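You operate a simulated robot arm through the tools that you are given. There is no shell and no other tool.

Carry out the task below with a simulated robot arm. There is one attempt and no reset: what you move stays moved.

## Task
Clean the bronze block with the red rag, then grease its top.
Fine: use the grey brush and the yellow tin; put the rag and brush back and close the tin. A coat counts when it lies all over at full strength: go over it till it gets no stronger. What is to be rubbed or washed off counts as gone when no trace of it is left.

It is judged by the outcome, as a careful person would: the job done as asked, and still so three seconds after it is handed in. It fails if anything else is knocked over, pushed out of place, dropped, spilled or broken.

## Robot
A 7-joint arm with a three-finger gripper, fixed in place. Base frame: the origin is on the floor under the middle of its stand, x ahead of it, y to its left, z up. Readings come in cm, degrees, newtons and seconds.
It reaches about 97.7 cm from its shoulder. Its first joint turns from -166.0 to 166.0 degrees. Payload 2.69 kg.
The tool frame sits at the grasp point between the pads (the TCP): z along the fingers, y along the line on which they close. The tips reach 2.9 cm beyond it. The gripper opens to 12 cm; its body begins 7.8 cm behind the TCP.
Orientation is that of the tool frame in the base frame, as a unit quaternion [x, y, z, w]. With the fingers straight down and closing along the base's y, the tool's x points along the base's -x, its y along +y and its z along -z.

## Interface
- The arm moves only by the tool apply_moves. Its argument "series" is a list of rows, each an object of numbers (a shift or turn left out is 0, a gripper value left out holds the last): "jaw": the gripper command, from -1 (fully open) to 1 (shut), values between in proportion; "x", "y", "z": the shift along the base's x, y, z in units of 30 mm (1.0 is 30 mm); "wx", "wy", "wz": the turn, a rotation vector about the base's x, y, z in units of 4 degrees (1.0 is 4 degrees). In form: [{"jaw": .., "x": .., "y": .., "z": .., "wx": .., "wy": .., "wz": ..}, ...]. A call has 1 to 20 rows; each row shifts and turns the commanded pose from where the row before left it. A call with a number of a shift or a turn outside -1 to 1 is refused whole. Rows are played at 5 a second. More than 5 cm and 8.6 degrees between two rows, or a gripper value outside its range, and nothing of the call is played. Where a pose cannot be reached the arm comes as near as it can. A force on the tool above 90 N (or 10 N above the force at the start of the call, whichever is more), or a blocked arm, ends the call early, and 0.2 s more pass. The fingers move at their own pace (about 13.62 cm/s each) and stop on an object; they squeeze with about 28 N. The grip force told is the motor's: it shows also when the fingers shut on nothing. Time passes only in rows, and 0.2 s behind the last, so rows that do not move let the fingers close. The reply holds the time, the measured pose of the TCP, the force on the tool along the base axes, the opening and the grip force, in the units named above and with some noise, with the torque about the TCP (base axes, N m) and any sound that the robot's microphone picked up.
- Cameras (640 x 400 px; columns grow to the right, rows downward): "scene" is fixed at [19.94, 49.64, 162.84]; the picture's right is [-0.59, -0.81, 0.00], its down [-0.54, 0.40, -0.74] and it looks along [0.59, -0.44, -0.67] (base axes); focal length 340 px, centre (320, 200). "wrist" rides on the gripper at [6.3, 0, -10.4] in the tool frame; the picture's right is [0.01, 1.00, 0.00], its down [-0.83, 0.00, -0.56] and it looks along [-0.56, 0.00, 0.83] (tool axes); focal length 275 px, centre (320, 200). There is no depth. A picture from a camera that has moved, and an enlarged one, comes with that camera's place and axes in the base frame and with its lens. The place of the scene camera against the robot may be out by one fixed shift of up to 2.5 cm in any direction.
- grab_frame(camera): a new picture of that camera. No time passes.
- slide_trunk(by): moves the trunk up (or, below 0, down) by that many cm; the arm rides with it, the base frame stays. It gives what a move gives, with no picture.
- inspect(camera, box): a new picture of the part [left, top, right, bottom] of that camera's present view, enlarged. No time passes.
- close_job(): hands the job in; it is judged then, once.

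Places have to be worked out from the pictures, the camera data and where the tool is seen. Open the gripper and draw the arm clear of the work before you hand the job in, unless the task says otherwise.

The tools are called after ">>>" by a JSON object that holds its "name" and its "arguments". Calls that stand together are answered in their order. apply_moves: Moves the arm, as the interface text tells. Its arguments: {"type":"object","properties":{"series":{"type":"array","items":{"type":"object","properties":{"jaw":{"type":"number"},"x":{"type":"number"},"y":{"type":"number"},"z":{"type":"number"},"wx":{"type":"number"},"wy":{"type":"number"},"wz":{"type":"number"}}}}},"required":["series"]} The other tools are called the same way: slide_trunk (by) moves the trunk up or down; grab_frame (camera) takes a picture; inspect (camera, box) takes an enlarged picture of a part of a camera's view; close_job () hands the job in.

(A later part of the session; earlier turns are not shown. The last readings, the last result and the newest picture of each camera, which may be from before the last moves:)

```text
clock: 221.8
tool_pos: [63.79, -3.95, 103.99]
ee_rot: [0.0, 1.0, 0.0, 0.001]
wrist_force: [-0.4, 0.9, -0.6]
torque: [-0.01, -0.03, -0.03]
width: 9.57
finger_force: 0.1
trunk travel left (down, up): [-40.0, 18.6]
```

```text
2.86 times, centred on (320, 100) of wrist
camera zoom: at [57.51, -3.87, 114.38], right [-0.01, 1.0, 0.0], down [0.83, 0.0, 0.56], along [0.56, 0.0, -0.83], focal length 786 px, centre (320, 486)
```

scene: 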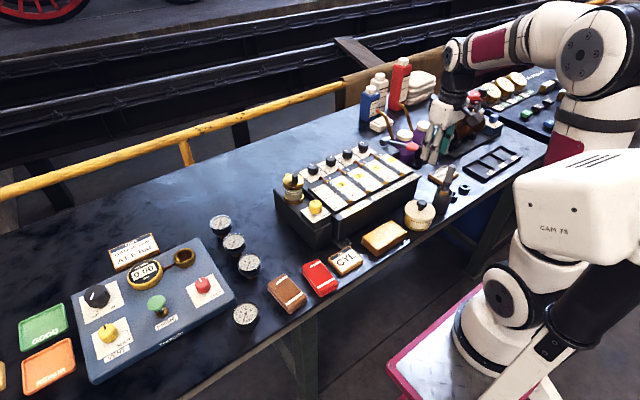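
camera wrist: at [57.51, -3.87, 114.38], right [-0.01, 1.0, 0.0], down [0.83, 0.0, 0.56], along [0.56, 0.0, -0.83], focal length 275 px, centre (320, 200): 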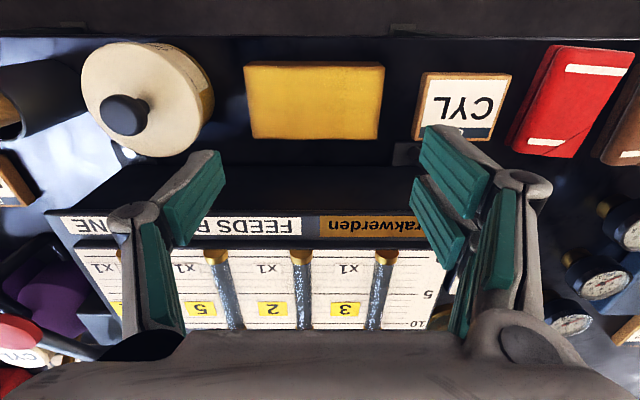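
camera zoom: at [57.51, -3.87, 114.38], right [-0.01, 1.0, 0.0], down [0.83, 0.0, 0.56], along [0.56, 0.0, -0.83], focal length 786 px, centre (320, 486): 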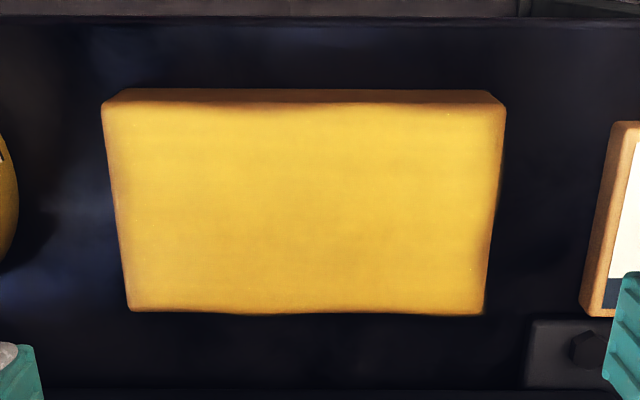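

The top is yellow all over. I'll zoom in on the borders to see whether the narrow darker rim is thin coat or just the bevelled edge.

>>> {"name": "inspect", "arguments": {"camera": "wrist", "box": [238, 55, 308, 105]}}

>>> {"name": "inspect", "arguments": {"camera": "wrist", "box": [325, 55, 395, 105]}}

>>> {"name": "inspect", "arguments": {"camera": "wrist", "box": [238, 95, 308, 145]}}

>>> {"name": "inspect", "arguments": {"camera": "wrist", "box": [325, 95, 395, 145]}}

```text
8.00 times, centred on (273, 80) of wrist
camera zoom: at [57.51, -3.87, 114.38], right [-0.01, 1.0, 0.0], down [0.83, 0.0, 0.56], along [0.56, 0.0, -0.83], focal length 2202 px, centre (696, 1160)
```

zoom: 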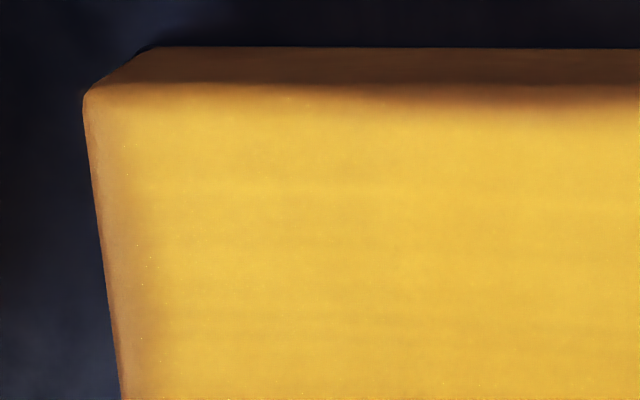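

```text
8.00 times, centred on (360, 80) of wrist
camera zoom: at [57.51, -3.87, 114.38], right [-0.01, 1.0, 0.0], down [0.83, 0.0, 0.56], along [0.56, 0.0, -0.83], focal length 2202 px, centre (0, 1160)
```

zoom: 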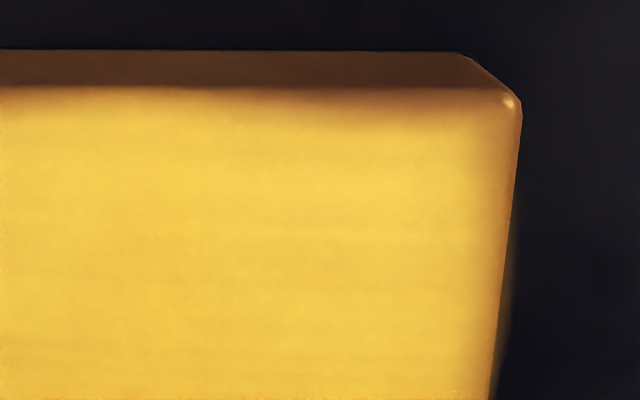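

```text
8.00 times, centred on (273, 120) of wrist
camera zoom: at [57.51, -3.87, 114.38], right [-0.01, 1.0, 0.0], down [0.83, 0.0, 0.56], along [0.56, 0.0, -0.83], focal length 2202 px, centre (696, 840)
```

zoom: 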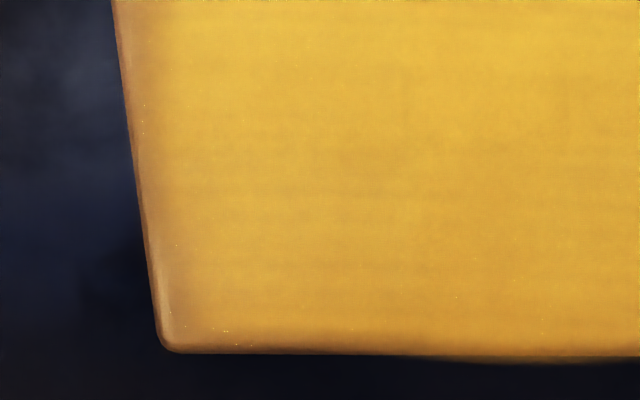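

```text
8.00 times, centred on (360, 120) of wrist
camera zoom: at [57.51, -3.87, 114.38], right [-0.01, 1.0, 0.0], down [0.83, 0.0, 0.56], along [0.56, 0.0, -0.83], focal length 2202 px, centre (0, 840)
```

zoom: 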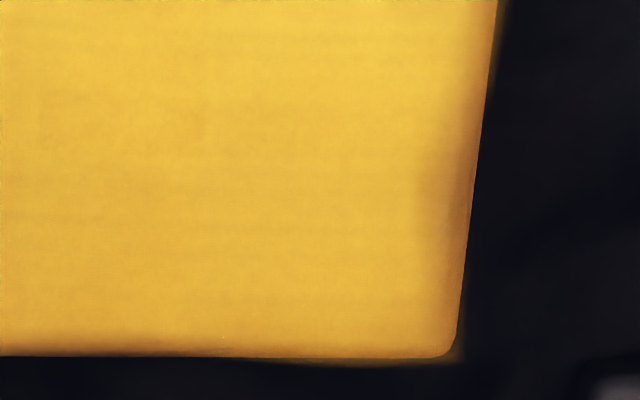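

The coat runs to the borders almost everywhere, but there's a thin strip along the near edge (middle and right) and at the two ends. A careful job needs full strength there too, so I'll take the brush again and go over the edges. First up and over to the cup.

>>> {"name": "apply_moves", "arguments": {"series": [{"z": 0.9, "jaw": 0.17}, {"z": 0.9}, {"z": 0.9}, {"z": 0.6}, {"y": -0.9}, {"y": -0.9}, {"y": -0.9}, {"y": -0.9}, {"y": -0.9}, {"y": -0.9}, {"y": -0.9}, {"y": -0.9}, {"y": -0.9}, {"y": -0.18}, {}]}}

>>> {"name": "apply_moves", "arguments": {"series": [{"z": -0.8}, {"z": -0.8}, {"z": -0.3}, {}]}}

>>> {"name": "grab_frame", "arguments": {"camera": "wrist"}}

>>> {"name": "inspect", "arguments": {"camera": "scene", "box": [390, 120, 500, 220]}}

```text
clock: 225.0
tool_pos: [63.97, -29.01, 113.87]
ee_rot: [0.0, 1.0, 0.0, 0.001]
wrist_force: [-0.4, 0.3, -0.4]
torque: [0.0, 0.0, -0.01]
width: 5.01
finger_force: 0.0
trunk travel left (down, up): [-40.0, 18.6]
```

```text
clock: 226.0
tool_pos: [63.83, -29.03, 108.2]
ee_rot: [-0.001, 1.0, 0.0, 0.0]
wrist_force: [-0.1, 0.2, 0.3]
torque: [-0.04, 0.02, 0.01]
width: 4.99
finger_force: 0.0
trunk travel left (down, up): [-40.0, 18.6]
```

```text
taken
camera wrist: at [57.54, -28.89, 118.58], right [-0.01, 1.0, 0.0], down [0.83, 0.0, 0.56], along [0.56, 0.0, -0.83], focal length 275 px, centre (320, 200)
```

wrist: 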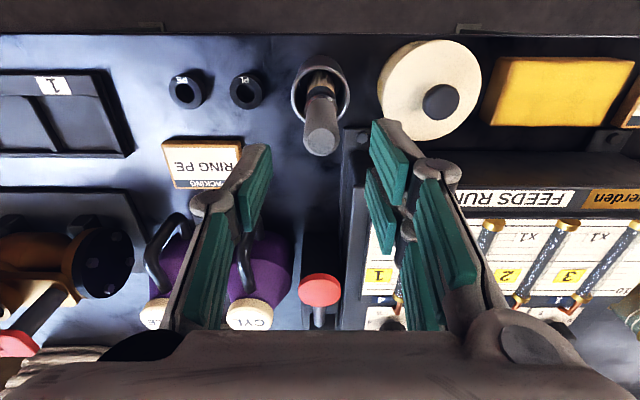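

```text
4.00 times, centred on (445, 170) of scene
camera zoom: at [19.94, 49.64, 162.84], right [-0.59, -0.81, 0.0], down [-0.54, 0.4, -0.74], along [0.59, -0.44, -0.67], focal length 1359 px, centre (-180, 320)
```

zoom: 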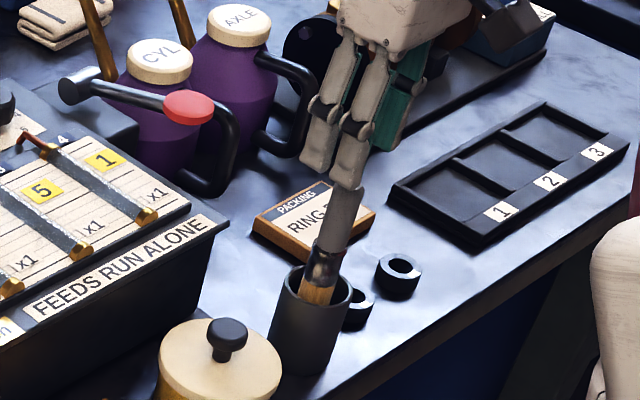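

The brush stands centred under the gripper. I'll go down around the handle, gripping lower this time so it slips less.

>>> {"name": "apply_moves", "arguments": {"series": [{"z": -0.7}, {"z": -0.7}, {"z": -0.7}, {"z": -0.7}, {"z": -0.6}, {}]}}

>>> {"name": "grab_frame", "arguments": {"camera": "wrist"}}

```text
clock: 227.4
tool_pos: [63.62, -28.84, 98.0]
ee_rot: [-0.001, 1.0, 0.0, -0.001]
wrist_force: [-0.5, -1.2, 0.2]
torque: [-0.04, -0.01, 0.0]
width: 4.98
finger_force: 0.0
trunk travel left (down, up): [-40.0, 18.6]
```

```text
taken
camera wrist: at [57.34, -28.75, 108.34], right [-0.01, 1.0, 0.0], down [0.83, 0.0, 0.56], along [0.56, 0.0, -0.83], focal length 275 px, centre (320, 200)
```

wrist: 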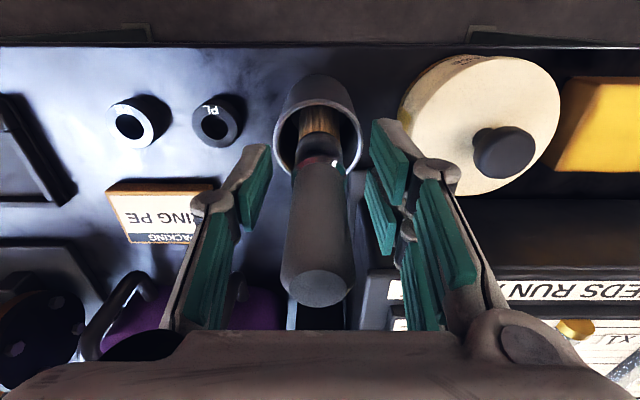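

>>> {"name": "apply_moves", "arguments": {"series": [{"jaw": 0.35}, {"jaw": 0.55}, {"jaw": 0.7}, {"jaw": 1}, {"jaw": 1}, {"jaw": 1}]}}

>>> {"name": "apply_moves", "arguments": {"series": [{"z": 0.2}, {"z": 0.4}, {"z": 0.6}, {"z": 0.7}, {"z": 0.7}, {"z": 0.6}, {"z": 0.3}, {}]}}

>>> {"name": "inspect", "arguments": {"camera": "scene", "box": [400, 130, 490, 220]}}

>>> {"name": "inspect", "arguments": {"camera": "wrist", "box": [230, 30, 410, 160]}}

```text
clock: 228.8
tool_pos: [63.54, -28.9, 97.94]
ee_rot: [0.0, 1.0, 0.001, 0.001]
wrist_force: [0.3, -0.9, 0.0]
torque: [0.03, -0.02, 0.0]
width: 2.05
finger_force: 27.8
trunk travel left (down, up): [-40.0, 18.6]
```

```text
clock: 230.6
tool_pos: [63.5, -28.91, 108.51]
ee_rot: [-0.001, 1.0, 0.0, 0.0]
wrist_force: [0.8, 0.9, -0.5]
torque: [-0.01, -0.01, -0.01]
width: 2.0
finger_force: 28.2
trunk travel left (down, up): [-40.0, 18.6]
```

```text
4.44 times, centred on (445, 175) of scene
camera zoom: at [19.94, 49.64, 162.84], right [-0.59, -0.81, 0.0], down [-0.54, 0.4, -0.74], along [0.59, -0.44, -0.67], focal length 1510 px, centre (-236, 311)
```

zoom: 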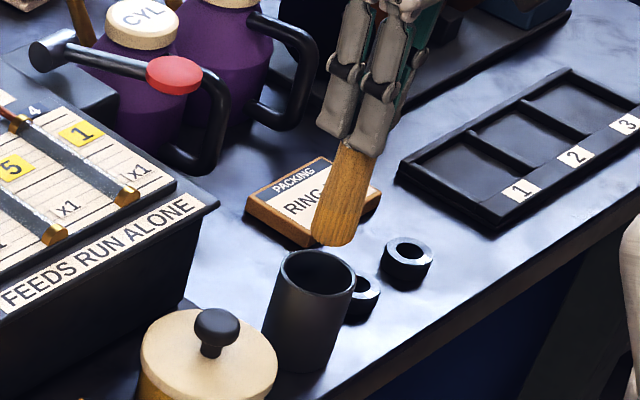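

```text
3.08 times, centred on (320, 95) of wrist
camera zoom: at [57.24, -28.8, 118.91], right [-0.01, 1.0, 0.0], down [0.83, 0.0, 0.56], along [0.56, 0.0, -0.83], focal length 847 px, centre (320, 523)
```

zoom: 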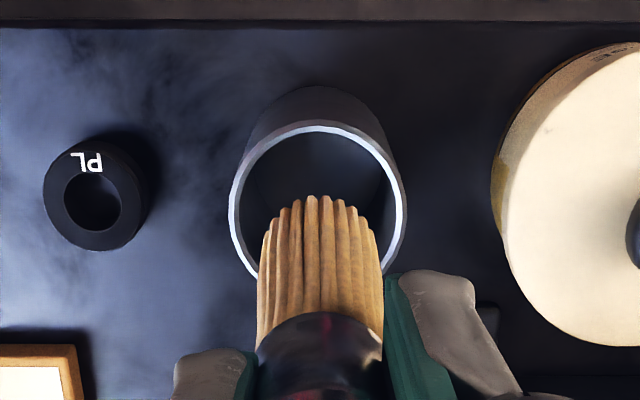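

The brush is in hand and its bristles still carry the yellow load. I'll carry it high over the tin to the near edge of the block, at the +y end.

>>> {"name": "apply_moves", "arguments": {"series": [{"y": 0.9}, {"y": 0.9}, {"y": 0.9}, {"y": 0.9}, {"y": 0.9}, {"y": 0.9}, {"y": 0.9}, {"y": 0.9}, {"y": 0.9}, {"y": 0.9, "x": -0.25}, {"y": 0.9, "x": -0.25}, {}]}}

>>> {"name": "apply_moves", "arguments": {"series": [{"z": -0.7}, {"z": -0.7}, {"z": -0.7}, {"z": -0.2}, {}]}}

>>> {"name": "inspect", "arguments": {"camera": "wrist", "box": [180, 10, 420, 170]}}

>>> {"name": "inspect", "arguments": {"camera": "scene", "box": [345, 190, 435, 260]}}

```text
clock: 233.2
tool_pos: [62.18, 0.91, 108.44]
ee_rot: [0.0, 1.0, -0.001, 0.0]
wrist_force: [-0.2, 0.8, -0.4]
torque: [0.0, -0.01, -0.01]
width: 2.0
finger_force: 27.9
trunk travel left (down, up): [-40.0, 18.6]
```

```text
clock: 234.4
tool_pos: [61.92, 0.78, 101.44]
ee_rot: [-0.001, 1.0, 0.0, -0.001]
wrist_force: [-0.1, 0.0, -0.3]
torque: [-0.01, 0.02, 0.02]
width: 2.0
finger_force: 28.0
trunk travel left (down, up): [-40.0, 18.6]
```

```text
2.50 times, centred on (300, 90) of wrist
camera zoom: at [55.66, 0.93, 111.91], right [-0.01, 1.0, 0.0], down [0.83, 0.0, 0.56], along [0.56, 0.0, -0.83], focal length 688 px, centre (370, 475)
```

zoom: 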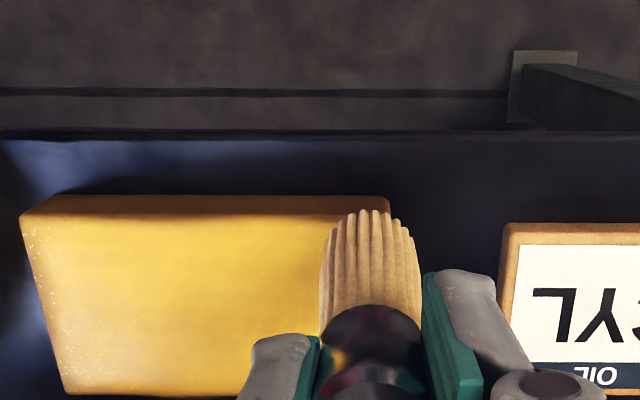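

```text
5.71 times, centred on (390, 225) of scene
camera zoom: at [19.94, 49.64, 162.84], right [-0.59, -0.81, 0.0], down [-0.54, 0.4, -0.74], along [0.59, -0.44, -0.67], focal length 1942 px, centre (-80, 57)
```

zoom: 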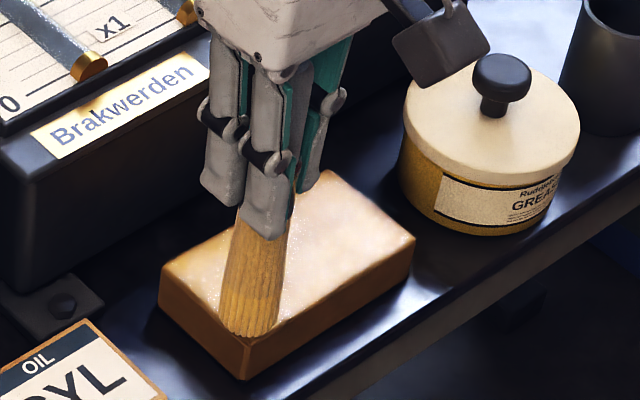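

At this position the bristles' near side just reaches the block's near edge, which explains the thin strip. I'll shift 7 mm further out so the bristles straddle the edge, then touch down gently.

>>> {"name": "apply_moves", "arguments": {"series": [{"x": -0.23}, {"z": -0.06}, {}]}}

>>> {"name": "apply_moves", "arguments": {"series": [{"z": -0.05}, {}]}}

>>> {"name": "apply_moves", "arguments": {"series": [{"z": -0.03}, {}]}}

```text
clock: 235.2
tool_pos: [61.3, 0.85, 101.35]
ee_rot: [-0.001, 1.0, 0.0, 0.001]
wrist_force: [-0.3, 0.6, -0.9]
torque: [0.02, 0.01, 0.0]
width: 2.0
finger_force: 27.8
trunk travel left (down, up): [-40.0, 18.6]
```

```text
clock: 235.8
tool_pos: [61.3, 0.74, 101.13]
ee_rot: [0.001, 1.0, 0.0, 0.0]
wrist_force: [-0.1, 0.2, -0.8]
torque: [0.0, 0.03, 0.0]
width: 2.01
finger_force: 28.2
trunk travel left (down, up): [-40.0, 18.6]
```

```text
clock: 236.4
tool_pos: [61.44, 0.63, 101.02]
ee_rot: [0.0, 1.0, 0.0, 0.001]
wrist_force: [-0.6, -0.8, -0.5]
torque: [0.02, 0.04, 0.01]
width: 2.0
finger_force: 27.7
trunk travel left (down, up): [-40.0, 18.6]
```

>>> {"name": "apply_moves", "arguments": {"series": [{"z": -0.03}, {}]}}

>>> {"name": "apply_moves", "arguments": {"series": [{"z": -0.03}, {}]}}

```text
clock: 237.0
tool_pos: [61.34, 0.64, 100.95]
ee_rot: [0.0, 1.0, 0.0, 0.0]
wrist_force: [-0.5, -0.6, -0.9]
torque: [-0.04, 0.02, 0.01]
width: 2.0
finger_force: 27.6
trunk travel left (down, up): [-40.0, 18.6]
```

```text
clock: 237.6
tool_pos: [61.34, 0.74, 100.84]
ee_rot: [0.0, 1.0, 0.0, 0.0]
wrist_force: [0.7, 0.5, -0.1]
torque: [0.02, 0.01, -0.03]
width: 2.01
finger_force: 27.3
trunk travel left (down, up): [-40.0, 18.6]
```

>>> {"name": "apply_moves", "arguments": {"series": [{"z": -0.03}, {}]}}

>>> {"name": "apply_moves", "arguments": {"series": [{"z": -0.03}, {}]}}

>>> {"name": "inspect", "arguments": {"camera": "scene", "box": [350, 200, 420, 260]}}

```text
clock: 238.2
tool_pos: [61.33, 0.81, 100.75]
ee_rot: [0.0, 1.0, 0.0, 0.0]
wrist_force: [0.2, -0.2, -0.7]
torque: [-0.01, 0.01, 0.03]
width: 2.01
finger_force: 28.3
trunk travel left (down, up): [-40.0, 18.6]
```

```text
clock: 238.8
tool_pos: [61.3, 0.73, 100.66]
ee_rot: [-0.001, 1.0, 0.0, 0.0]
wrist_force: [0.2, 0.4, -1.1]
torque: [0.0, 0.01, -0.02]
width: 2.0
finger_force: 27.9
trunk travel left (down, up): [-40.0, 18.6]
```

```text
6.67 times, centred on (385, 230) of scene
camera zoom: at [19.94, 49.64, 162.84], right [-0.59, -0.81, 0.0], down [-0.54, 0.4, -0.74], along [0.59, -0.44, -0.67], focal length 2265 px, centre (-113, 0)
```

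zoom: 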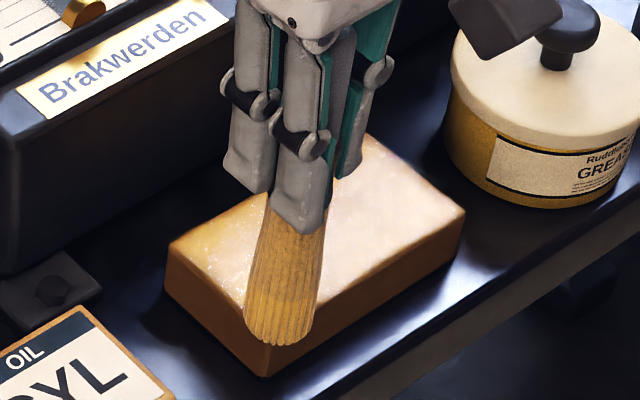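

Not touching yet. By my reckoning from the cup floor, contact should come about 5 mm lower, so I'll continue.

>>> {"name": "apply_moves", "arguments": {"series": [{"z": -0.05}, {}]}}

>>> {"name": "apply_moves", "arguments": {"series": [{"z": -0.04}, {}]}}

>>> {"name": "apply_moves", "arguments": {"series": [{"z": -0.03}, {}]}}

```text
clock: 239.4
tool_pos: [61.49, 0.7, 100.61]
ee_rot: [0.001, 1.0, 0.0, 0.001]
wrist_force: [-3.8, -0.1, 22.1]
torque: [-0.08, 0.33, 0.02]
width: 2.02
finger_force: 28.2
trunk travel left (down, up): [-40.0, 18.6]
```

```text
clock: 240.0
tool_pos: [61.38, 0.67, 100.52]
ee_rot: [0.0, 1.0, -0.001, 0.001]
wrist_force: [1.7, -2.4, 23.6]
torque: [-0.08, -0.15, 0.0]
width: 2.03
finger_force: 28.1
trunk travel left (down, up): [-40.0, 18.6]
```

```text
clock: 240.6
tool_pos: [61.48, 0.66, 100.35]
ee_rot: [-0.002, 1.0, -0.001, 0.001]
wrist_force: [0.9, -0.1, 22.5]
torque: [0.02, -0.15, 0.0]
width: 1.99
finger_force: 27.9
trunk travel left (down, up): [-40.0, 18.6]
```

Contact is solid at 22 N. I'll ease slightly and stroke along the near edge, raising a hair towards the -y end to keep the pressure steady.

>>> {"name": "apply_moves", "arguments": {"series": [{"z": 0.02}, {"y": 0.15}, {"y": -0.6}, {"y": -0.6, "z": 0.004}, {"y": -0.6, "z": 0.004}, {"y": -0.6, "z": 0.004}, {"y": -0.6, "z": 0.004}, {"y": -0.6, "z": 0.004}, {"y": -0.1}, {}]}}

>>> {"name": "inspect", "arguments": {"camera": "wrist", "box": [260, 30, 500, 190]}}

```text
clock: 242.8
tool_pos: [61.26, -9.79, 100.49]
ee_rot: [0.0, 1.0, 0.0, 0.0]
wrist_force: [-0.4, -0.6, -1.7]
torque: [0.0, 0.05, 0.01]
width: 2.01
finger_force: 28.1
trunk travel left (down, up): [-40.0, 18.6]
```

```text
2.50 times, centred on (380, 110) of wrist
camera zoom: at [55.01, -9.71, 110.95], right [-0.01, 1.0, 0.0], down [0.83, 0.0, 0.56], along [0.56, 0.0, -0.83], focal length 688 px, centre (170, 425)
```

zoom: 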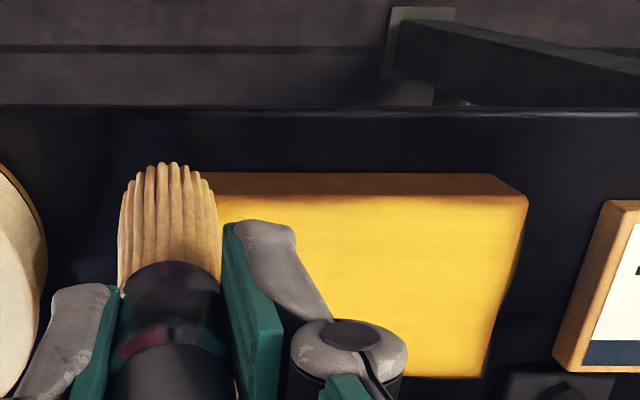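

>>> {"name": "apply_moves", "arguments": {"series": [{"y": 0.15, "z": -0.03}, {}]}}

>>> {"name": "apply_moves", "arguments": {"series": [{"z": -0.02}, {}]}}

```text
clock: 243.4
tool_pos: [61.33, -9.4, 100.42]
ee_rot: [-0.001, 1.0, 0.0, 0.0]
wrist_force: [0.2, 0.0, -0.4]
torque: [-0.03, 0.03, 0.01]
width: 2.03
finger_force: 28.1
trunk travel left (down, up): [-40.0, 18.6]
```

```text
clock: 244.0
tool_pos: [61.38, -9.43, 100.38]
ee_rot: [0.0, 1.0, 0.0, 0.0]
wrist_force: [-0.1, 0.4, -0.6]
torque: [0.02, -0.02, 0.0]
width: 2.02
finger_force: 28.0
trunk travel left (down, up): [-40.0, 18.6]
```

>>> {"name": "apply_moves", "arguments": {"series": [{"z": -0.02}, {}]}}

>>> {"name": "apply_moves", "arguments": {"series": [{"z": -0.015}, {}]}}

```text
clock: 244.6
tool_pos: [61.39, -9.39, 100.45]
ee_rot: [0.0, 1.0, 0.0, 0.0]
wrist_force: [0.7, 0.4, -0.3]
torque: [-0.02, 0.0, 0.0]
width: 2.01
finger_force: 28.2
trunk travel left (down, up): [-40.0, 18.6]
```

```text
clock: 245.2
tool_pos: [61.34, -9.4, 100.41]
ee_rot: [0.001, 1.0, 0.0, 0.001]
wrist_force: [-0.7, -0.8, 8.3]
torque: [-0.01, 0.0, -0.01]
width: 2.03
finger_force: 27.6
trunk travel left (down, up): [-40.0, 18.6]
```

Contact at 8 N. I'll stroke the near edge back towards +y.

>>> {"name": "apply_moves", "arguments": {"series": [{"y": 0.6}, {"y": 0.6, "z": -0.003}, {"y": 0.6, "z": -0.003}, {"y": 0.6, "z": -0.003}, {"y": 0.6, "z": -0.003}, {"y": 0.5, "z": -0.003}, {}]}}

>>> {"name": "inspect", "arguments": {"camera": "wrist", "box": [160, 30, 400, 190]}}

```text
clock: 246.8
tool_pos: [61.42, 1.12, 100.35]
ee_rot: [0.0, 1.0, 0.0, 0.0]
wrist_force: [-0.5, -3.7, 14.6]
torque: [-0.31, -0.22, -0.03]
width: 2.02
finger_force: 28.0
trunk travel left (down, up): [-40.0, 18.6]
```

```text
2.50 times, centred on (280, 110) of wrist
camera zoom: at [55.15, 1.23, 110.78], right [-0.01, 1.0, 0.0], down [0.83, 0.0, 0.56], along [0.56, 0.0, -0.83], focal length 688 px, centre (420, 425)
```

zoom: 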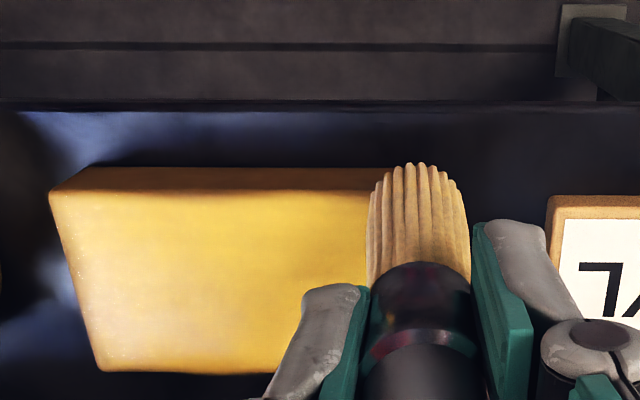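

Contact held the whole way (15 N at the end). Next a cross stroke along the +y end.

>>> {"name": "apply_moves", "arguments": {"series": [{"x": 0.35}, {"x": 0.35}, {"x": 0.35}, {"x": 0.35}, {"x": 0.35}, {"x": 0.25}, {}]}}

>>> {"name": "inspect", "arguments": {"camera": "wrist", "box": [160, 10, 400, 170]}}

```text
clock: 248.4
tool_pos: [67.51, 0.87, 100.17]
ee_rot: [0.0, 1.0, -0.001, 0.0]
wrist_force: [-4.8, -1.1, 12.8]
torque: [-0.04, 0.38, 0.02]
width: 2.02
finger_force: 27.9
trunk travel left (down, up): [-40.0, 18.6]
```

```text
2.50 times, centred on (280, 90) of wrist
camera zoom: at [61.17, 1.14, 110.64], right [-0.01, 1.0, 0.0], down [0.83, 0.0, 0.56], along [0.56, 0.0, -0.83], focal length 688 px, centre (420, 475)
```

zoom: 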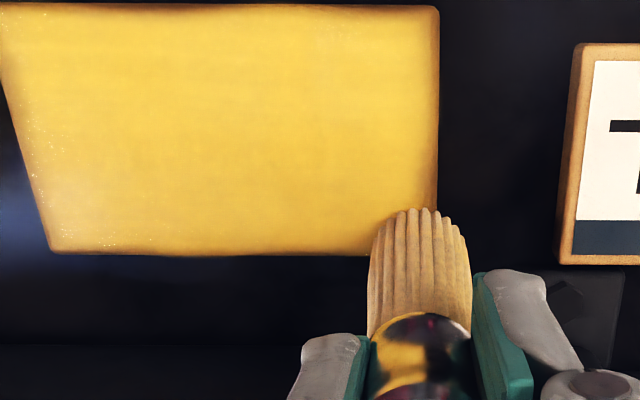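

Contact held here as well (13 N), and the narrow dark rim is the bevel. I'll continue down the far edge.

>>> {"name": "apply_moves", "arguments": {"series": [{"y": -0.6, "z": 0.002}, {"y": -0.6, "z": 0.003}, {"y": -0.6, "z": 0.003}, {"y": -0.6, "z": 0.003}, {"y": -0.6, "z": 0.003}, {"y": -0.55, "z": 0.003}, {}]}}

```text
clock: 250.0
tool_pos: [67.4, -9.61, 100.21]
ee_rot: [0.001, 1.0, 0.0, -0.001]
wrist_force: [0.1, 0.1, 0.0]
torque: [0.01, 0.0, -0.02]
width: 2.02
finger_force: 27.6
trunk travel left (down, up): [-40.0, 18.6]
```

>>> {"name": "apply_moves", "arguments": {"series": [{"z": -0.025}, {}]}}

>>> {"name": "apply_moves", "arguments": {"series": [{"z": -0.02}, {}]}}

```text
clock: 250.6
tool_pos: [67.34, -9.65, 100.43]
ee_rot: [0.001, 1.0, -0.001, 0.001]
wrist_force: [0.0, 0.2, -0.7]
torque: [0.03, -0.01, -0.03]
width: 2.03
finger_force: 28.1
trunk travel left (down, up): [-40.0, 18.6]
```

```text
clock: 251.2
tool_pos: [67.23, -9.62, 100.22]
ee_rot: [0.0, 1.0, 0.0, 0.0]
wrist_force: [0.4, -0.6, 0.8]
torque: [-0.04, 0.01, 0.02]
width: 2.0
finger_force: 28.6
trunk travel left (down, up): [-40.0, 18.6]
```

>>> {"name": "apply_moves", "arguments": {"series": [{"z": -0.02}, {}]}}

```text
clock: 251.8
tool_pos: [67.28, -9.65, 100.15]
ee_rot: [0.0, 1.0, 0.0, 0.0]
wrist_force: [-2.6, 0.3, 11.8]
torque: [-0.01, 0.27, 0.0]
width: 2.02
finger_force: 27.5
trunk travel left (down, up): [-40.0, 18.6]
```

Contact at 12 N. Next a cross stroke along the -y end.

>>> {"name": "apply_moves", "arguments": {"series": [{"x": -0.35}, {"x": -0.35}, {"x": -0.35}, {"x": -0.35}, {"x": -0.35}, {"x": -0.2}, {}]}}

>>> {"name": "inspect", "arguments": {"camera": "wrist", "box": [260, 30, 500, 190]}}

```text
clock: 253.4
tool_pos: [61.36, -9.77, 100.14]
ee_rot: [0.0, 1.0, 0.001, 0.0]
wrist_force: [2.2, 1.0, 6.9]
torque: [0.07, -0.26, 0.02]
width: 2.0
finger_force: 28.2
trunk travel left (down, up): [-40.0, 18.6]
```

```text
2.50 times, centred on (380, 110) of wrist
camera zoom: at [55.05, -9.56, 110.57], right [-0.01, 1.0, 0.0], down [0.83, 0.0, 0.55], along [0.55, 0.0, -0.83], focal length 688 px, centre (170, 425)
```

zoom: 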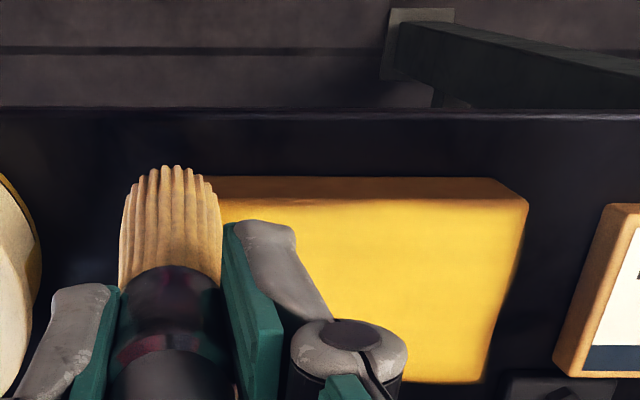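

The -y end is done with contact kept. I'll stroke back across it, then along the far edge towards +y.

>>> {"name": "apply_moves", "arguments": {"series": [{"z": -0.004}, {"x": 0.35}, {"x": 0.35}, {"x": 0.35}, {"x": 0.35}, {"x": 0.35}, {"x": 0.2}, {}]}}

>>> {"name": "apply_moves", "arguments": {"series": [{"z": -0.01}, {"y": 0.6, "z": -0.003}, {"y": 0.6, "z": -0.003}, {"y": 0.6, "z": -0.003}, {"y": 0.6, "z": -0.003}, {"y": 0.6, "z": -0.003}, {"y": 0.55, "z": -0.003}, {}]}}

```text
clock: 255.2
tool_pos: [67.29, -9.65, 100.1]
ee_rot: [0.001, 1.0, 0.0, 0.0]
wrist_force: [-6.5, -0.8, 17.0]
torque: [-0.16, 0.64, -0.01]
width: 2.0
finger_force: 27.4
trunk travel left (down, up): [-40.0, 18.6]
```

```text
clock: 257.0
tool_pos: [67.55, 1.04, 99.94]
ee_rot: [0.0, 1.0, 0.0, 0.001]
wrist_force: [2.3, -6.5, 22.1]
torque: [-0.53, -0.06, 0.07]
width: 2.04
finger_force: 27.8
trunk travel left (down, up): [-40.0, 18.6]
```

Contact stayed firm all along. I'll add three interior lanes with the same steady contact to finish evenly.

>>> {"name": "apply_moves", "arguments": {"series": [{"z": 0.01}, {"x": -0.5}, {"y": -0.6, "z": 0.001}, {"y": -0.6, "z": 0.001}, {"y": -0.6, "z": 0.001}, {"y": -0.6, "z": 0.001}, {"y": -0.6, "z": 0.001}, {"y": -0.55, "z": 0.001}, {}]}}

>>> {"name": "apply_moves", "arguments": {"series": [{"z": -0.01}, {"x": -0.5}, {"y": 0.6, "z": -0.003}, {"y": 0.6, "z": -0.003}, {"y": 0.6, "z": -0.003}, {"y": 0.6, "z": -0.003}, {"y": 0.6, "z": -0.003}, {"y": 0.55, "z": -0.003}, {}]}}

>>> {"name": "apply_moves", "arguments": {"series": [{"z": -0.005}, {"x": -0.5}, {"y": -0.6, "z": 0.001}, {"y": -0.6, "z": 0.001}, {"y": -0.6, "z": 0.001}, {"y": -0.6, "z": 0.001}, {"y": -0.6, "z": 0.001}, {"y": -0.55, "z": 0.001}, {}]}}

```text
clock: 259.0
tool_pos: [65.83, -9.63, 100.12]
ee_rot: [0.001, 1.0, 0.0, 0.001]
wrist_force: [-0.1, -0.4, -0.4]
torque: [0.01, 0.01, -0.01]
width: 2.01
finger_force: 28.0
trunk travel left (down, up): [-40.0, 18.6]
```

```text
clock: 261.0
tool_pos: [64.3, 0.89, 99.78]
ee_rot: [-0.001, 1.0, 0.0, 0.0]
wrist_force: [0.4, -2.5, 9.4]
torque: [-0.33, -0.07, -0.04]
width: 1.98
finger_force: 28.3
trunk travel left (down, up): [-40.0, 18.6]
```

```text
clock: 263.0
tool_pos: [62.87, -9.81, 100.02]
ee_rot: [0.0, 1.0, 0.0, -0.001]
wrist_force: [-0.3, -0.1, -0.3]
torque: [0.02, -0.02, -0.01]
width: 2.0
finger_force: 28.2
trunk travel left (down, up): [-40.0, 18.6]
```

>>> {"name": "apply_moves", "arguments": {"series": [{"x": -0.45, "z": -0.03}, {}]}}

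>>> {"name": "apply_moves", "arguments": {"series": [{"z": -0.02}, {}]}}

```text
clock: 263.6
tool_pos: [61.52, -9.64, 99.87]
ee_rot: [0.0, 1.0, 0.0, 0.0]
wrist_force: [-0.1, 0.2, -0.2]
torque: [-0.03, 0.04, 0.01]
width: 2.0
finger_force: 27.7
trunk travel left (down, up): [-40.0, 18.6]
```

```text
clock: 264.2
tool_pos: [61.37, -9.55, 99.83]
ee_rot: [0.0, 1.0, 0.0, 0.001]
wrist_force: [-2.6, -1.1, 14.2]
torque: [-0.2, 0.2, 0.0]
width: 1.99
finger_force: 28.0
trunk travel left (down, up): [-40.0, 18.6]
```

Contact at 14 N on the near edge. One more pass towards +y, then I'll lift and inspect.

>>> {"name": "apply_moves", "arguments": {"series": [{"y": 0.6}, {"y": 0.6, "z": -0.003}, {"y": 0.6, "z": -0.003}, {"y": 0.6, "z": -0.003}, {"y": 0.6, "z": -0.003}, {"y": 0.55, "z": -0.003}, {}]}}

>>> {"name": "apply_moves", "arguments": {"series": [{"z": 0.6}, {"z": 0.8}, {"z": 0.8}, {"z": 0.7}, {"y": 0.9}, {"y": 0.9}, {"y": 0.3}, {}]}}

>>> {"name": "grab_frame", "arguments": {"camera": "wrist"}}

>>> {"name": "inspect", "arguments": {"camera": "wrist", "box": [90, 20, 290, 150]}}

>>> {"name": "inspect", "arguments": {"camera": "scene", "box": [355, 200, 425, 255]}}

```text
clock: 265.8
tool_pos: [61.66, 1.05, 99.76]
ee_rot: [0.0, 1.0, -0.001, 0.002]
wrist_force: [2.2, -6.0, 22.7]
torque: [-0.52, -0.32, -0.06]
width: 2.02
finger_force: 28.4
trunk travel left (down, up): [-40.0, 18.6]
```

```text
clock: 267.6
tool_pos: [61.46, 7.34, 108.29]
ee_rot: [-0.001, 1.0, 0.001, 0.001]
wrist_force: [0.9, 0.3, -0.3]
torque: [0.0, -0.01, 0.01]
width: 2.02
finger_force: 28.3
trunk travel left (down, up): [-40.0, 18.6]
```

```text
taken
camera wrist: at [55.18, 7.37, 118.83], right [-0.01, 1.0, 0.0], down [0.83, 0.0, 0.56], along [0.56, 0.0, -0.83], focal length 275 px, centre (320, 200)
```

wrist: 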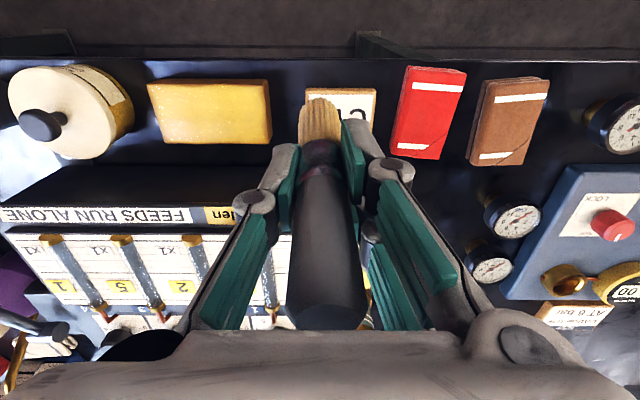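

```text
3.08 times, centred on (190, 85) of wrist
camera zoom: at [55.18, 7.37, 118.83], right [-0.01, 1.0, 0.0], down [0.83, 0.0, 0.56], along [0.56, 0.0, -0.83], focal length 847 px, centre (720, 554)
```

zoom: 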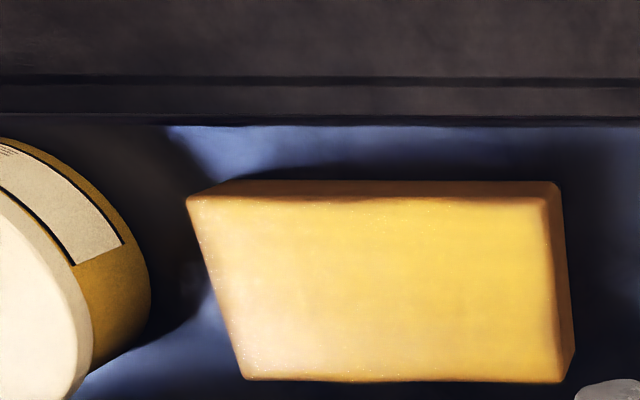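

```text
7.27 times, centred on (390, 228) of scene
camera zoom: at [19.94, 49.64, 162.84], right [-0.59, -0.81, 0.0], down [-0.54, 0.4, -0.74], along [0.59, -0.44, -0.67], focal length 2471 px, centre (-189, 0)
```

zoom: 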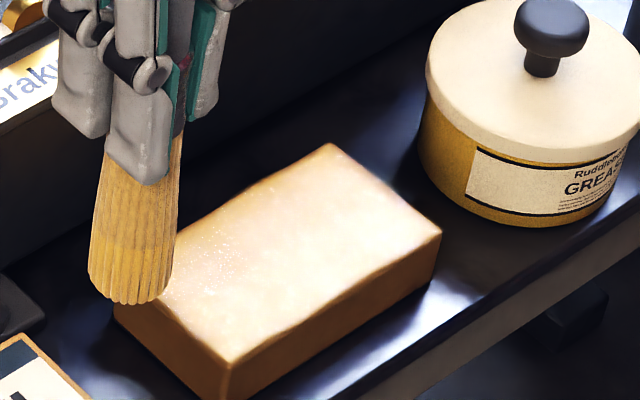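

The coat is full and unchanged by the last passes, so the faint wavy rim is just how the edge looks. I'll return the brush to its cup, at the same height as before.

>>> {"name": "apply_moves", "arguments": {"series": [{"y": -0.9}, {"y": -0.9}, {"y": -0.9}, {"y": -0.9}, {"y": -0.9}, {"y": -0.9}, {"y": -0.9}, {"y": -0.9}, {"y": -0.9}, {"y": -0.9, "x": 0.2}, {"y": -0.9, "x": 0.2}, {"y": -0.9, "x": 0.2}, {"y": -0.9, "x": 0.08}, {"y": -0.4}, {}]}}

>>> {"name": "grab_frame", "arguments": {"camera": "wrist"}}

>>> {"name": "inspect", "arguments": {"camera": "wrist", "box": [230, 30, 410, 160]}}

>>> {"name": "inspect", "arguments": {"camera": "scene", "box": [400, 130, 490, 220]}}

```text
clock: 270.8
tool_pos: [63.82, -28.84, 108.31]
ee_rot: [0.0, 1.0, 0.001, 0.0]
wrist_force: [0.5, -0.3, -0.7]
torque: [-0.01, 0.0, -0.06]
width: 2.01
finger_force: 27.0
trunk travel left (down, up): [-40.0, 18.6]
```

```text
taken
camera wrist: at [57.51, -28.68, 118.84], right [-0.01, 1.0, 0.0], down [0.83, 0.0, 0.56], along [0.56, 0.0, -0.83], focal length 275 px, centre (320, 200)
```

wrist: 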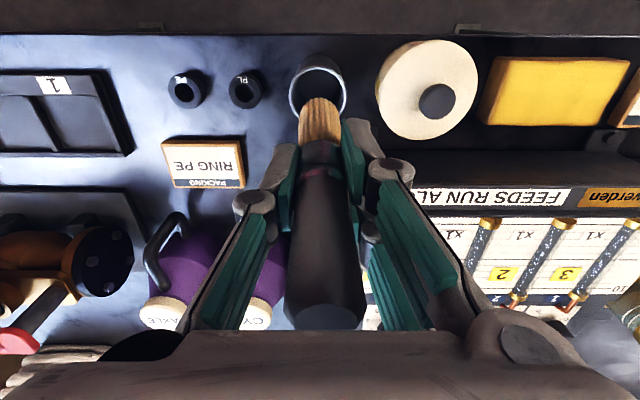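

```text
3.08 times, centred on (320, 95) of wrist
camera zoom: at [57.51, -28.68, 118.84], right [-0.01, 1.0, 0.0], down [0.83, 0.0, 0.56], along [0.56, 0.0, -0.83], focal length 847 px, centre (320, 523)
```

zoom: 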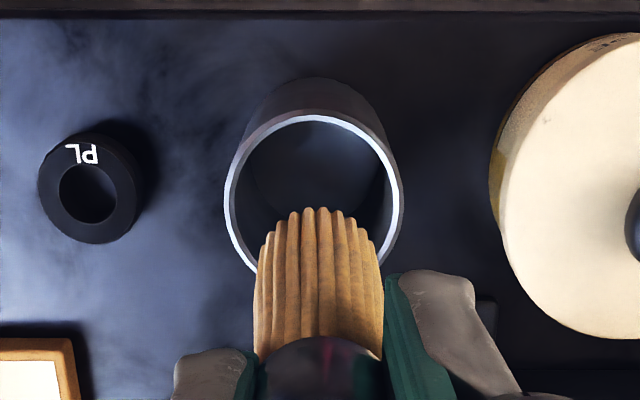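

```text
4.44 times, centred on (445, 175) of scene
camera zoom: at [19.94, 49.64, 162.84], right [-0.59, -0.81, 0.0], down [-0.54, 0.4, -0.74], along [0.59, -0.44, -0.67], focal length 1510 px, centre (-236, 311)
```

zoom: 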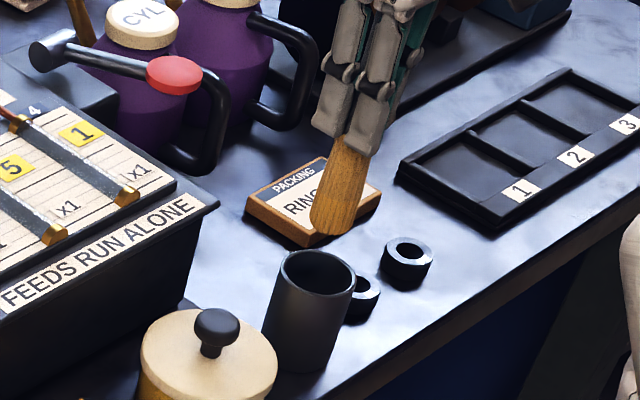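

Bristles and cup are aligned to within about 1 mm. I'll lower to the mouth and check, then go in.

>>> {"name": "apply_moves", "arguments": {"series": [{"y": -0.04}, {"z": -0.6}, {"z": -0.6}, {"z": -0.4}, {}]}}

>>> {"name": "inspect", "arguments": {"camera": "wrist", "box": [230, 30, 410, 160]}}

>>> {"name": "inspect", "arguments": {"camera": "scene", "box": [410, 150, 480, 220]}}

```text
clock: 272.0
tool_pos: [63.58, -29.1, 103.61]
ee_rot: [0.0, 1.0, 0.0, -0.001]
wrist_force: [0.3, 0.1, -0.4]
torque: [0.03, -0.01, -0.02]
width: 2.03
finger_force: 27.3
trunk travel left (down, up): [-40.0, 18.6]
```

```text
3.08 times, centred on (320, 95) of wrist
camera zoom: at [57.36, -29.04, 114.05], right [-0.01, 1.0, 0.0], down [0.83, 0.0, 0.56], along [0.56, 0.0, -0.83], focal length 847 px, centre (320, 523)
```

zoom: 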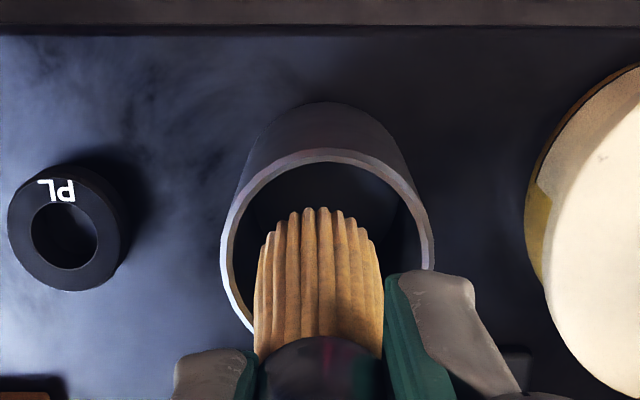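

```text
5.71 times, centred on (445, 185) of scene
camera zoom: at [19.94, 49.64, 162.84], right [-0.59, -0.81, 0.0], down [-0.54, 0.4, -0.74], along [0.59, -0.44, -0.67], focal length 1942 px, centre (-394, 286)
```

zoom: 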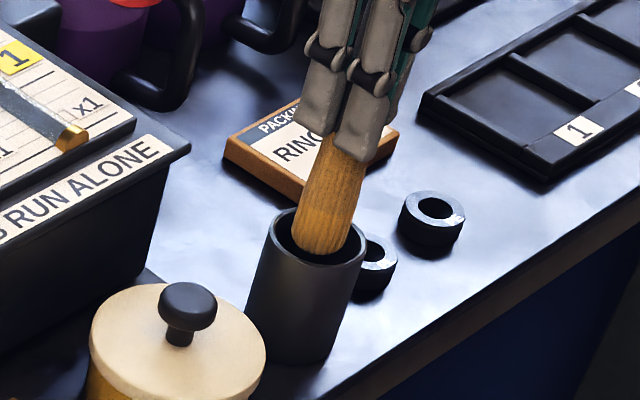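

>>> {"name": "apply_moves", "arguments": {"series": [{"y": 0.05}, {"z": -0.35}, {"z": -0.35}, {"z": -0.35}, {"z": -0.35}, {"z": -0.35}, {}]}}

>>> {"name": "apply_moves", "arguments": {"series": [{"z": -0.15}, {"z": -0.1}, {}]}}

>>> {"name": "inspect", "arguments": {"camera": "scene", "box": [410, 150, 480, 220]}}

```text
clock: 273.6
tool_pos: [63.78, -28.89, 98.24]
ee_rot: [0.0, 1.0, 0.0, 0.0]
wrist_force: [0.5, 0.8, 0.2]
torque: [0.0, 0.0, 0.02]
width: 2.03
finger_force: 28.2
trunk travel left (down, up): [-40.0, 18.6]
```

```text
clock: 274.4
tool_pos: [63.66, -28.94, 97.55]
ee_rot: [0.0, 1.0, 0.0, -0.001]
wrist_force: [-0.1, 0.7, -0.8]
torque: [-0.02, 0.0, 0.05]
width: 2.02
finger_force: 28.3
trunk travel left (down, up): [-40.0, 18.6]
```

```text
5.71 times, centred on (445, 185) of scene
camera zoom: at [19.94, 49.64, 162.84], right [-0.59, -0.81, 0.0], down [-0.54, 0.4, -0.74], along [0.59, -0.44, -0.67], focal length 1942 px, centre (-394, 286)
```

zoom: 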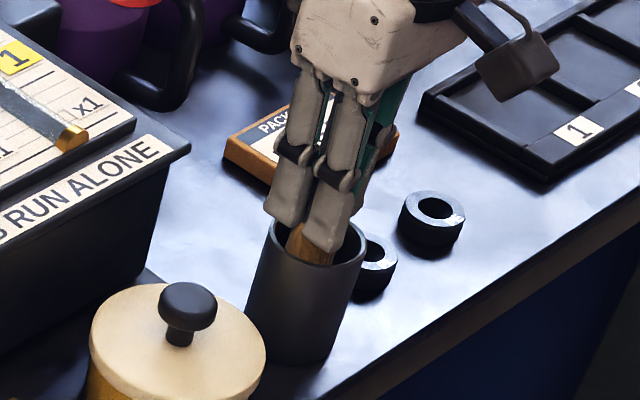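

>>> {"name": "apply_moves", "arguments": {"series": [{"z": -0.08}, {}]}}

>>> {"name": "apply_moves", "arguments": {"series": [{"z": -0.06}, {}]}}

>>> {"name": "apply_moves", "arguments": {"series": [{"z": -0.05}, {}]}}

```text
clock: 275.0
tool_pos: [63.55, -28.87, 97.35]
ee_rot: [0.001, 1.0, 0.0, 0.0]
wrist_force: [0.6, 1.2, -0.9]
torque: [0.02, 0.03, 0.06]
width: 2.0
finger_force: 28.0
trunk travel left (down, up): [-40.0, 18.6]
```

```text
clock: 275.6
tool_pos: [63.79, -28.82, 97.22]
ee_rot: [0.001, 1.0, 0.0, 0.0]
wrist_force: [0.6, 0.2, -1.1]
torque: [0.0, 0.02, 0.01]
width: 2.02
finger_force: 28.2
trunk travel left (down, up): [-40.0, 18.6]
```

```text
clock: 276.2
tool_pos: [63.7, -28.91, 97.01]
ee_rot: [0.0, 1.0, 0.0, 0.0]
wrist_force: [0.4, -1.2, -1.4]
torque: [0.03, 0.02, -0.01]
width: 2.02
finger_force: 28.2
trunk travel left (down, up): [-40.0, 18.6]
```

>>> {"name": "apply_moves", "arguments": {"series": [{"z": -0.05}, {}]}}

>>> {"name": "apply_moves", "arguments": {"series": [{"z": -0.04}, {}]}}

>>> {"name": "inspect", "arguments": {"camera": "scene", "box": [415, 160, 465, 215]}}

```text
clock: 276.8
tool_pos: [63.75, -28.9, 96.96]
ee_rot: [-0.001, 1.0, 0.0, 0.001]
wrist_force: [1.2, 1.5, 9.6]
torque: [0.27, -0.08, 0.01]
width: 2.01
finger_force: 27.4
trunk travel left (down, up): [-40.0, 18.6]
```

```text
clock: 277.4
tool_pos: [63.7, -28.95, 96.91]
ee_rot: [0.001, 1.0, -0.001, 0.002]
wrist_force: [-1.2, -0.4, 24.1]
torque: [0.04, 0.1, 0.0]
width: 2.0
finger_force: 28.2
trunk travel left (down, up): [-40.0, 18.6]
```

```text
7.27 times, centred on (440, 188) of scene
camera zoom: at [19.94, 49.64, 162.84], right [-0.59, -0.81, 0.0], down [-0.54, 0.4, -0.74], along [0.59, -0.44, -0.67], focal length 2471 px, centre (-553, 291)
```

zoom: 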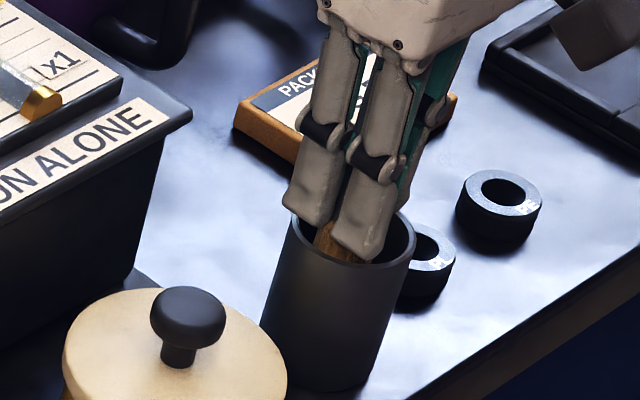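

The brush is resting on the cup floor. I'll ease off, open a little, rise 1 cm, open more, and then rise clear.

>>> {"name": "apply_moves", "arguments": {"series": [{"z": 0.05}, {"jaw": 0.6}, {"jaw": 0.45}, {"jaw": 0.45}, {"z": 0.2}, {"z": 0.2, "jaw": 0.3}, {"jaw": 0.2}, {}]}}

>>> {"name": "grab_frame", "arguments": {"camera": "wrist"}}

```text
clock: 279.2
tool_pos: [63.7, -28.9, 98.18]
ee_rot: [0.0, 1.0, -0.001, 0.0]
wrist_force: [-0.6, 0.3, 0.8]
torque: [-0.03, 0.04, -0.01]
width: 4.84
finger_force: 0.1
trunk travel left (down, up): [-40.0, 18.6]
```

```text
taken
camera wrist: at [57.48, -28.73, 108.66], right [-0.01, 1.0, 0.0], down [0.83, 0.0, 0.56], along [0.56, 0.0, -0.83], focal length 275 px, centre (320, 200)
```

wrist: 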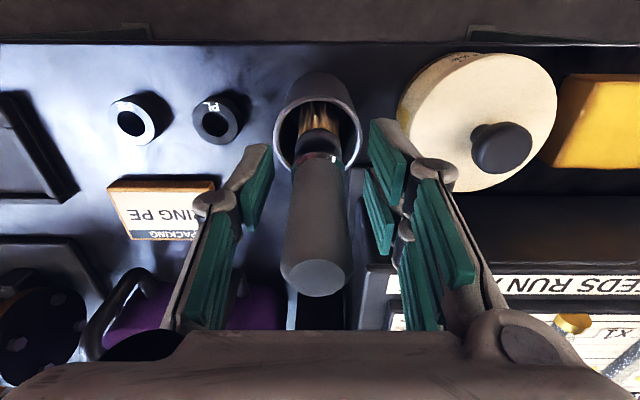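

The brush is standing free in the cup. I'll rise straight up well clear of the handle.

>>> {"name": "apply_moves", "arguments": {"series": [{"z": 0.4}, {"z": 0.6}, {"z": 0.7}, {"z": 0.8}, {"z": 0.8}, {"z": 0.8}, {"z": 0.8}, {"z": 0.6}, {}]}}

>>> {"name": "apply_moves", "arguments": {"series": [{"y": 0.9}, {"y": 0.9}, {"y": 0.9}, {"y": 0.9}, {"y": 0.9}, {"y": 0.9}, {"y": 0.9}, {"y": 0.9}, {"y": 0.3, "jaw": -0.6}, {"z": -0.9}, {"z": -0.9}, {"z": -0.9}, {"z": -0.7}, {}]}}

>>> {"name": "grab_frame", "arguments": {"camera": "wrist"}}

>>> {"name": "inspect", "arguments": {"camera": "wrist", "box": [210, 30, 430, 170]}}

>>> {"name": "inspect", "arguments": {"camera": "wrist", "box": [238, 50, 308, 100]}}

>>> {"name": "inspect", "arguments": {"camera": "wrist", "box": [325, 50, 395, 100]}}

```text
clock: 281.2
tool_pos: [63.73, -28.93, 114.73]
ee_rot: [0.0, 1.0, -0.001, 0.0]
wrist_force: [0.6, 0.7, -0.4]
torque: [0.02, 0.01, 0.02]
width: 4.79
finger_force: 0.0
trunk travel left (down, up): [-40.0, 18.6]
```

```text
clock: 284.2
tool_pos: [63.44, -6.53, 104.52]
ee_rot: [0.0, 1.0, 0.0, 0.0]
wrist_force: [0.7, 0.1, 0.1]
torque: [-0.01, -0.01, 0.02]
width: 9.6
finger_force: 0.1
trunk travel left (down, up): [-40.0, 18.6]
```

```text
taken
camera wrist: at [57.11, -6.46, 114.96], right [-0.01, 1.0, 0.0], down [0.83, 0.0, 0.56], along [0.56, 0.0, -0.83], focal length 275 px, centre (320, 200)
```

wrist: 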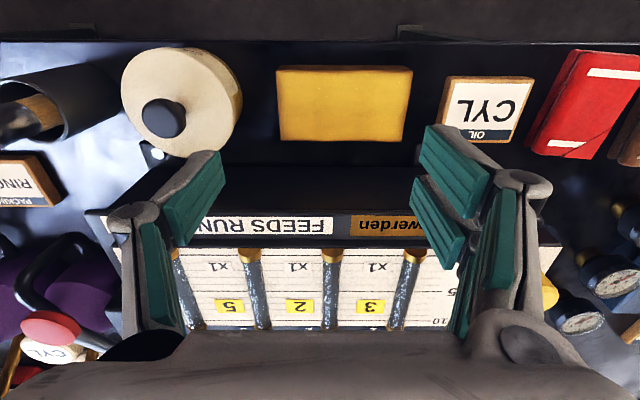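

```text
2.86 times, centred on (320, 100) of wrist
camera zoom: at [57.11, -6.46, 114.96], right [-0.01, 1.0, 0.0], down [0.83, 0.0, 0.56], along [0.56, 0.0, -0.83], focal length 786 px, centre (320, 486)
```

zoom: 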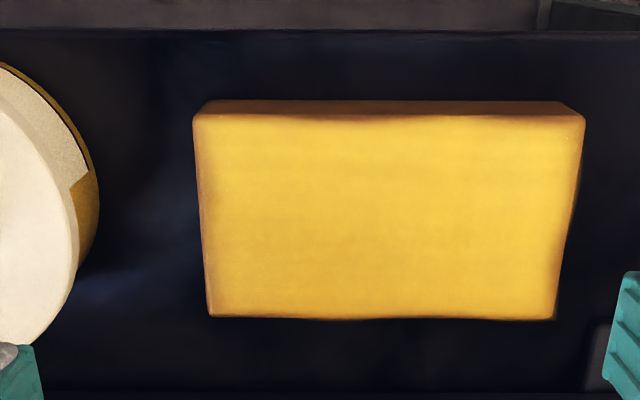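

```text
8.00 times, centred on (273, 75) of wrist
camera zoom: at [57.11, -6.46, 114.96], right [-0.01, 1.0, 0.0], down [0.83, 0.0, 0.56], along [0.56, 0.0, -0.83], focal length 2202 px, centre (696, 1200)
```

zoom: 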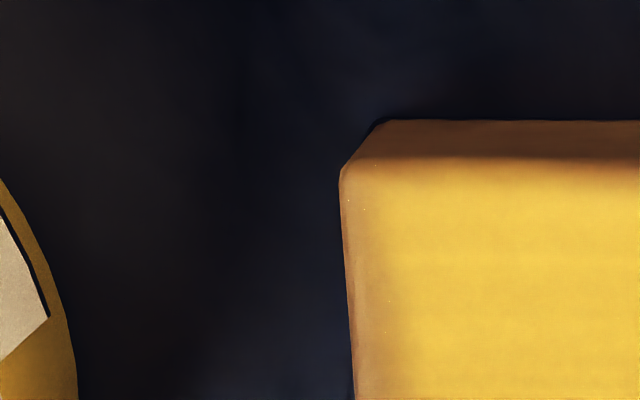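

```text
8.00 times, centred on (360, 75) of wrist
camera zoom: at [57.11, -6.46, 114.96], right [-0.01, 1.0, 0.0], down [0.83, 0.0, 0.56], along [0.56, 0.0, -0.83], focal length 2202 px, centre (0, 1200)
```

zoom: 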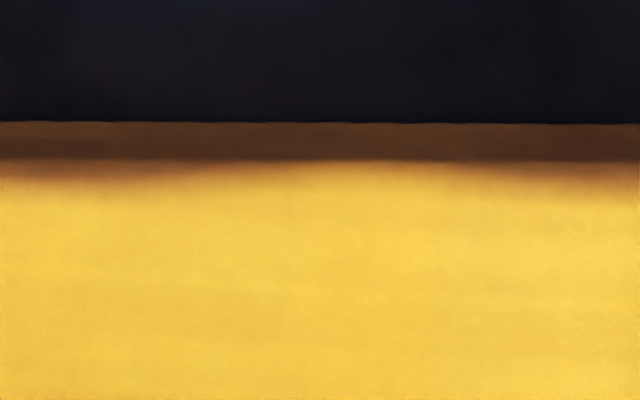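

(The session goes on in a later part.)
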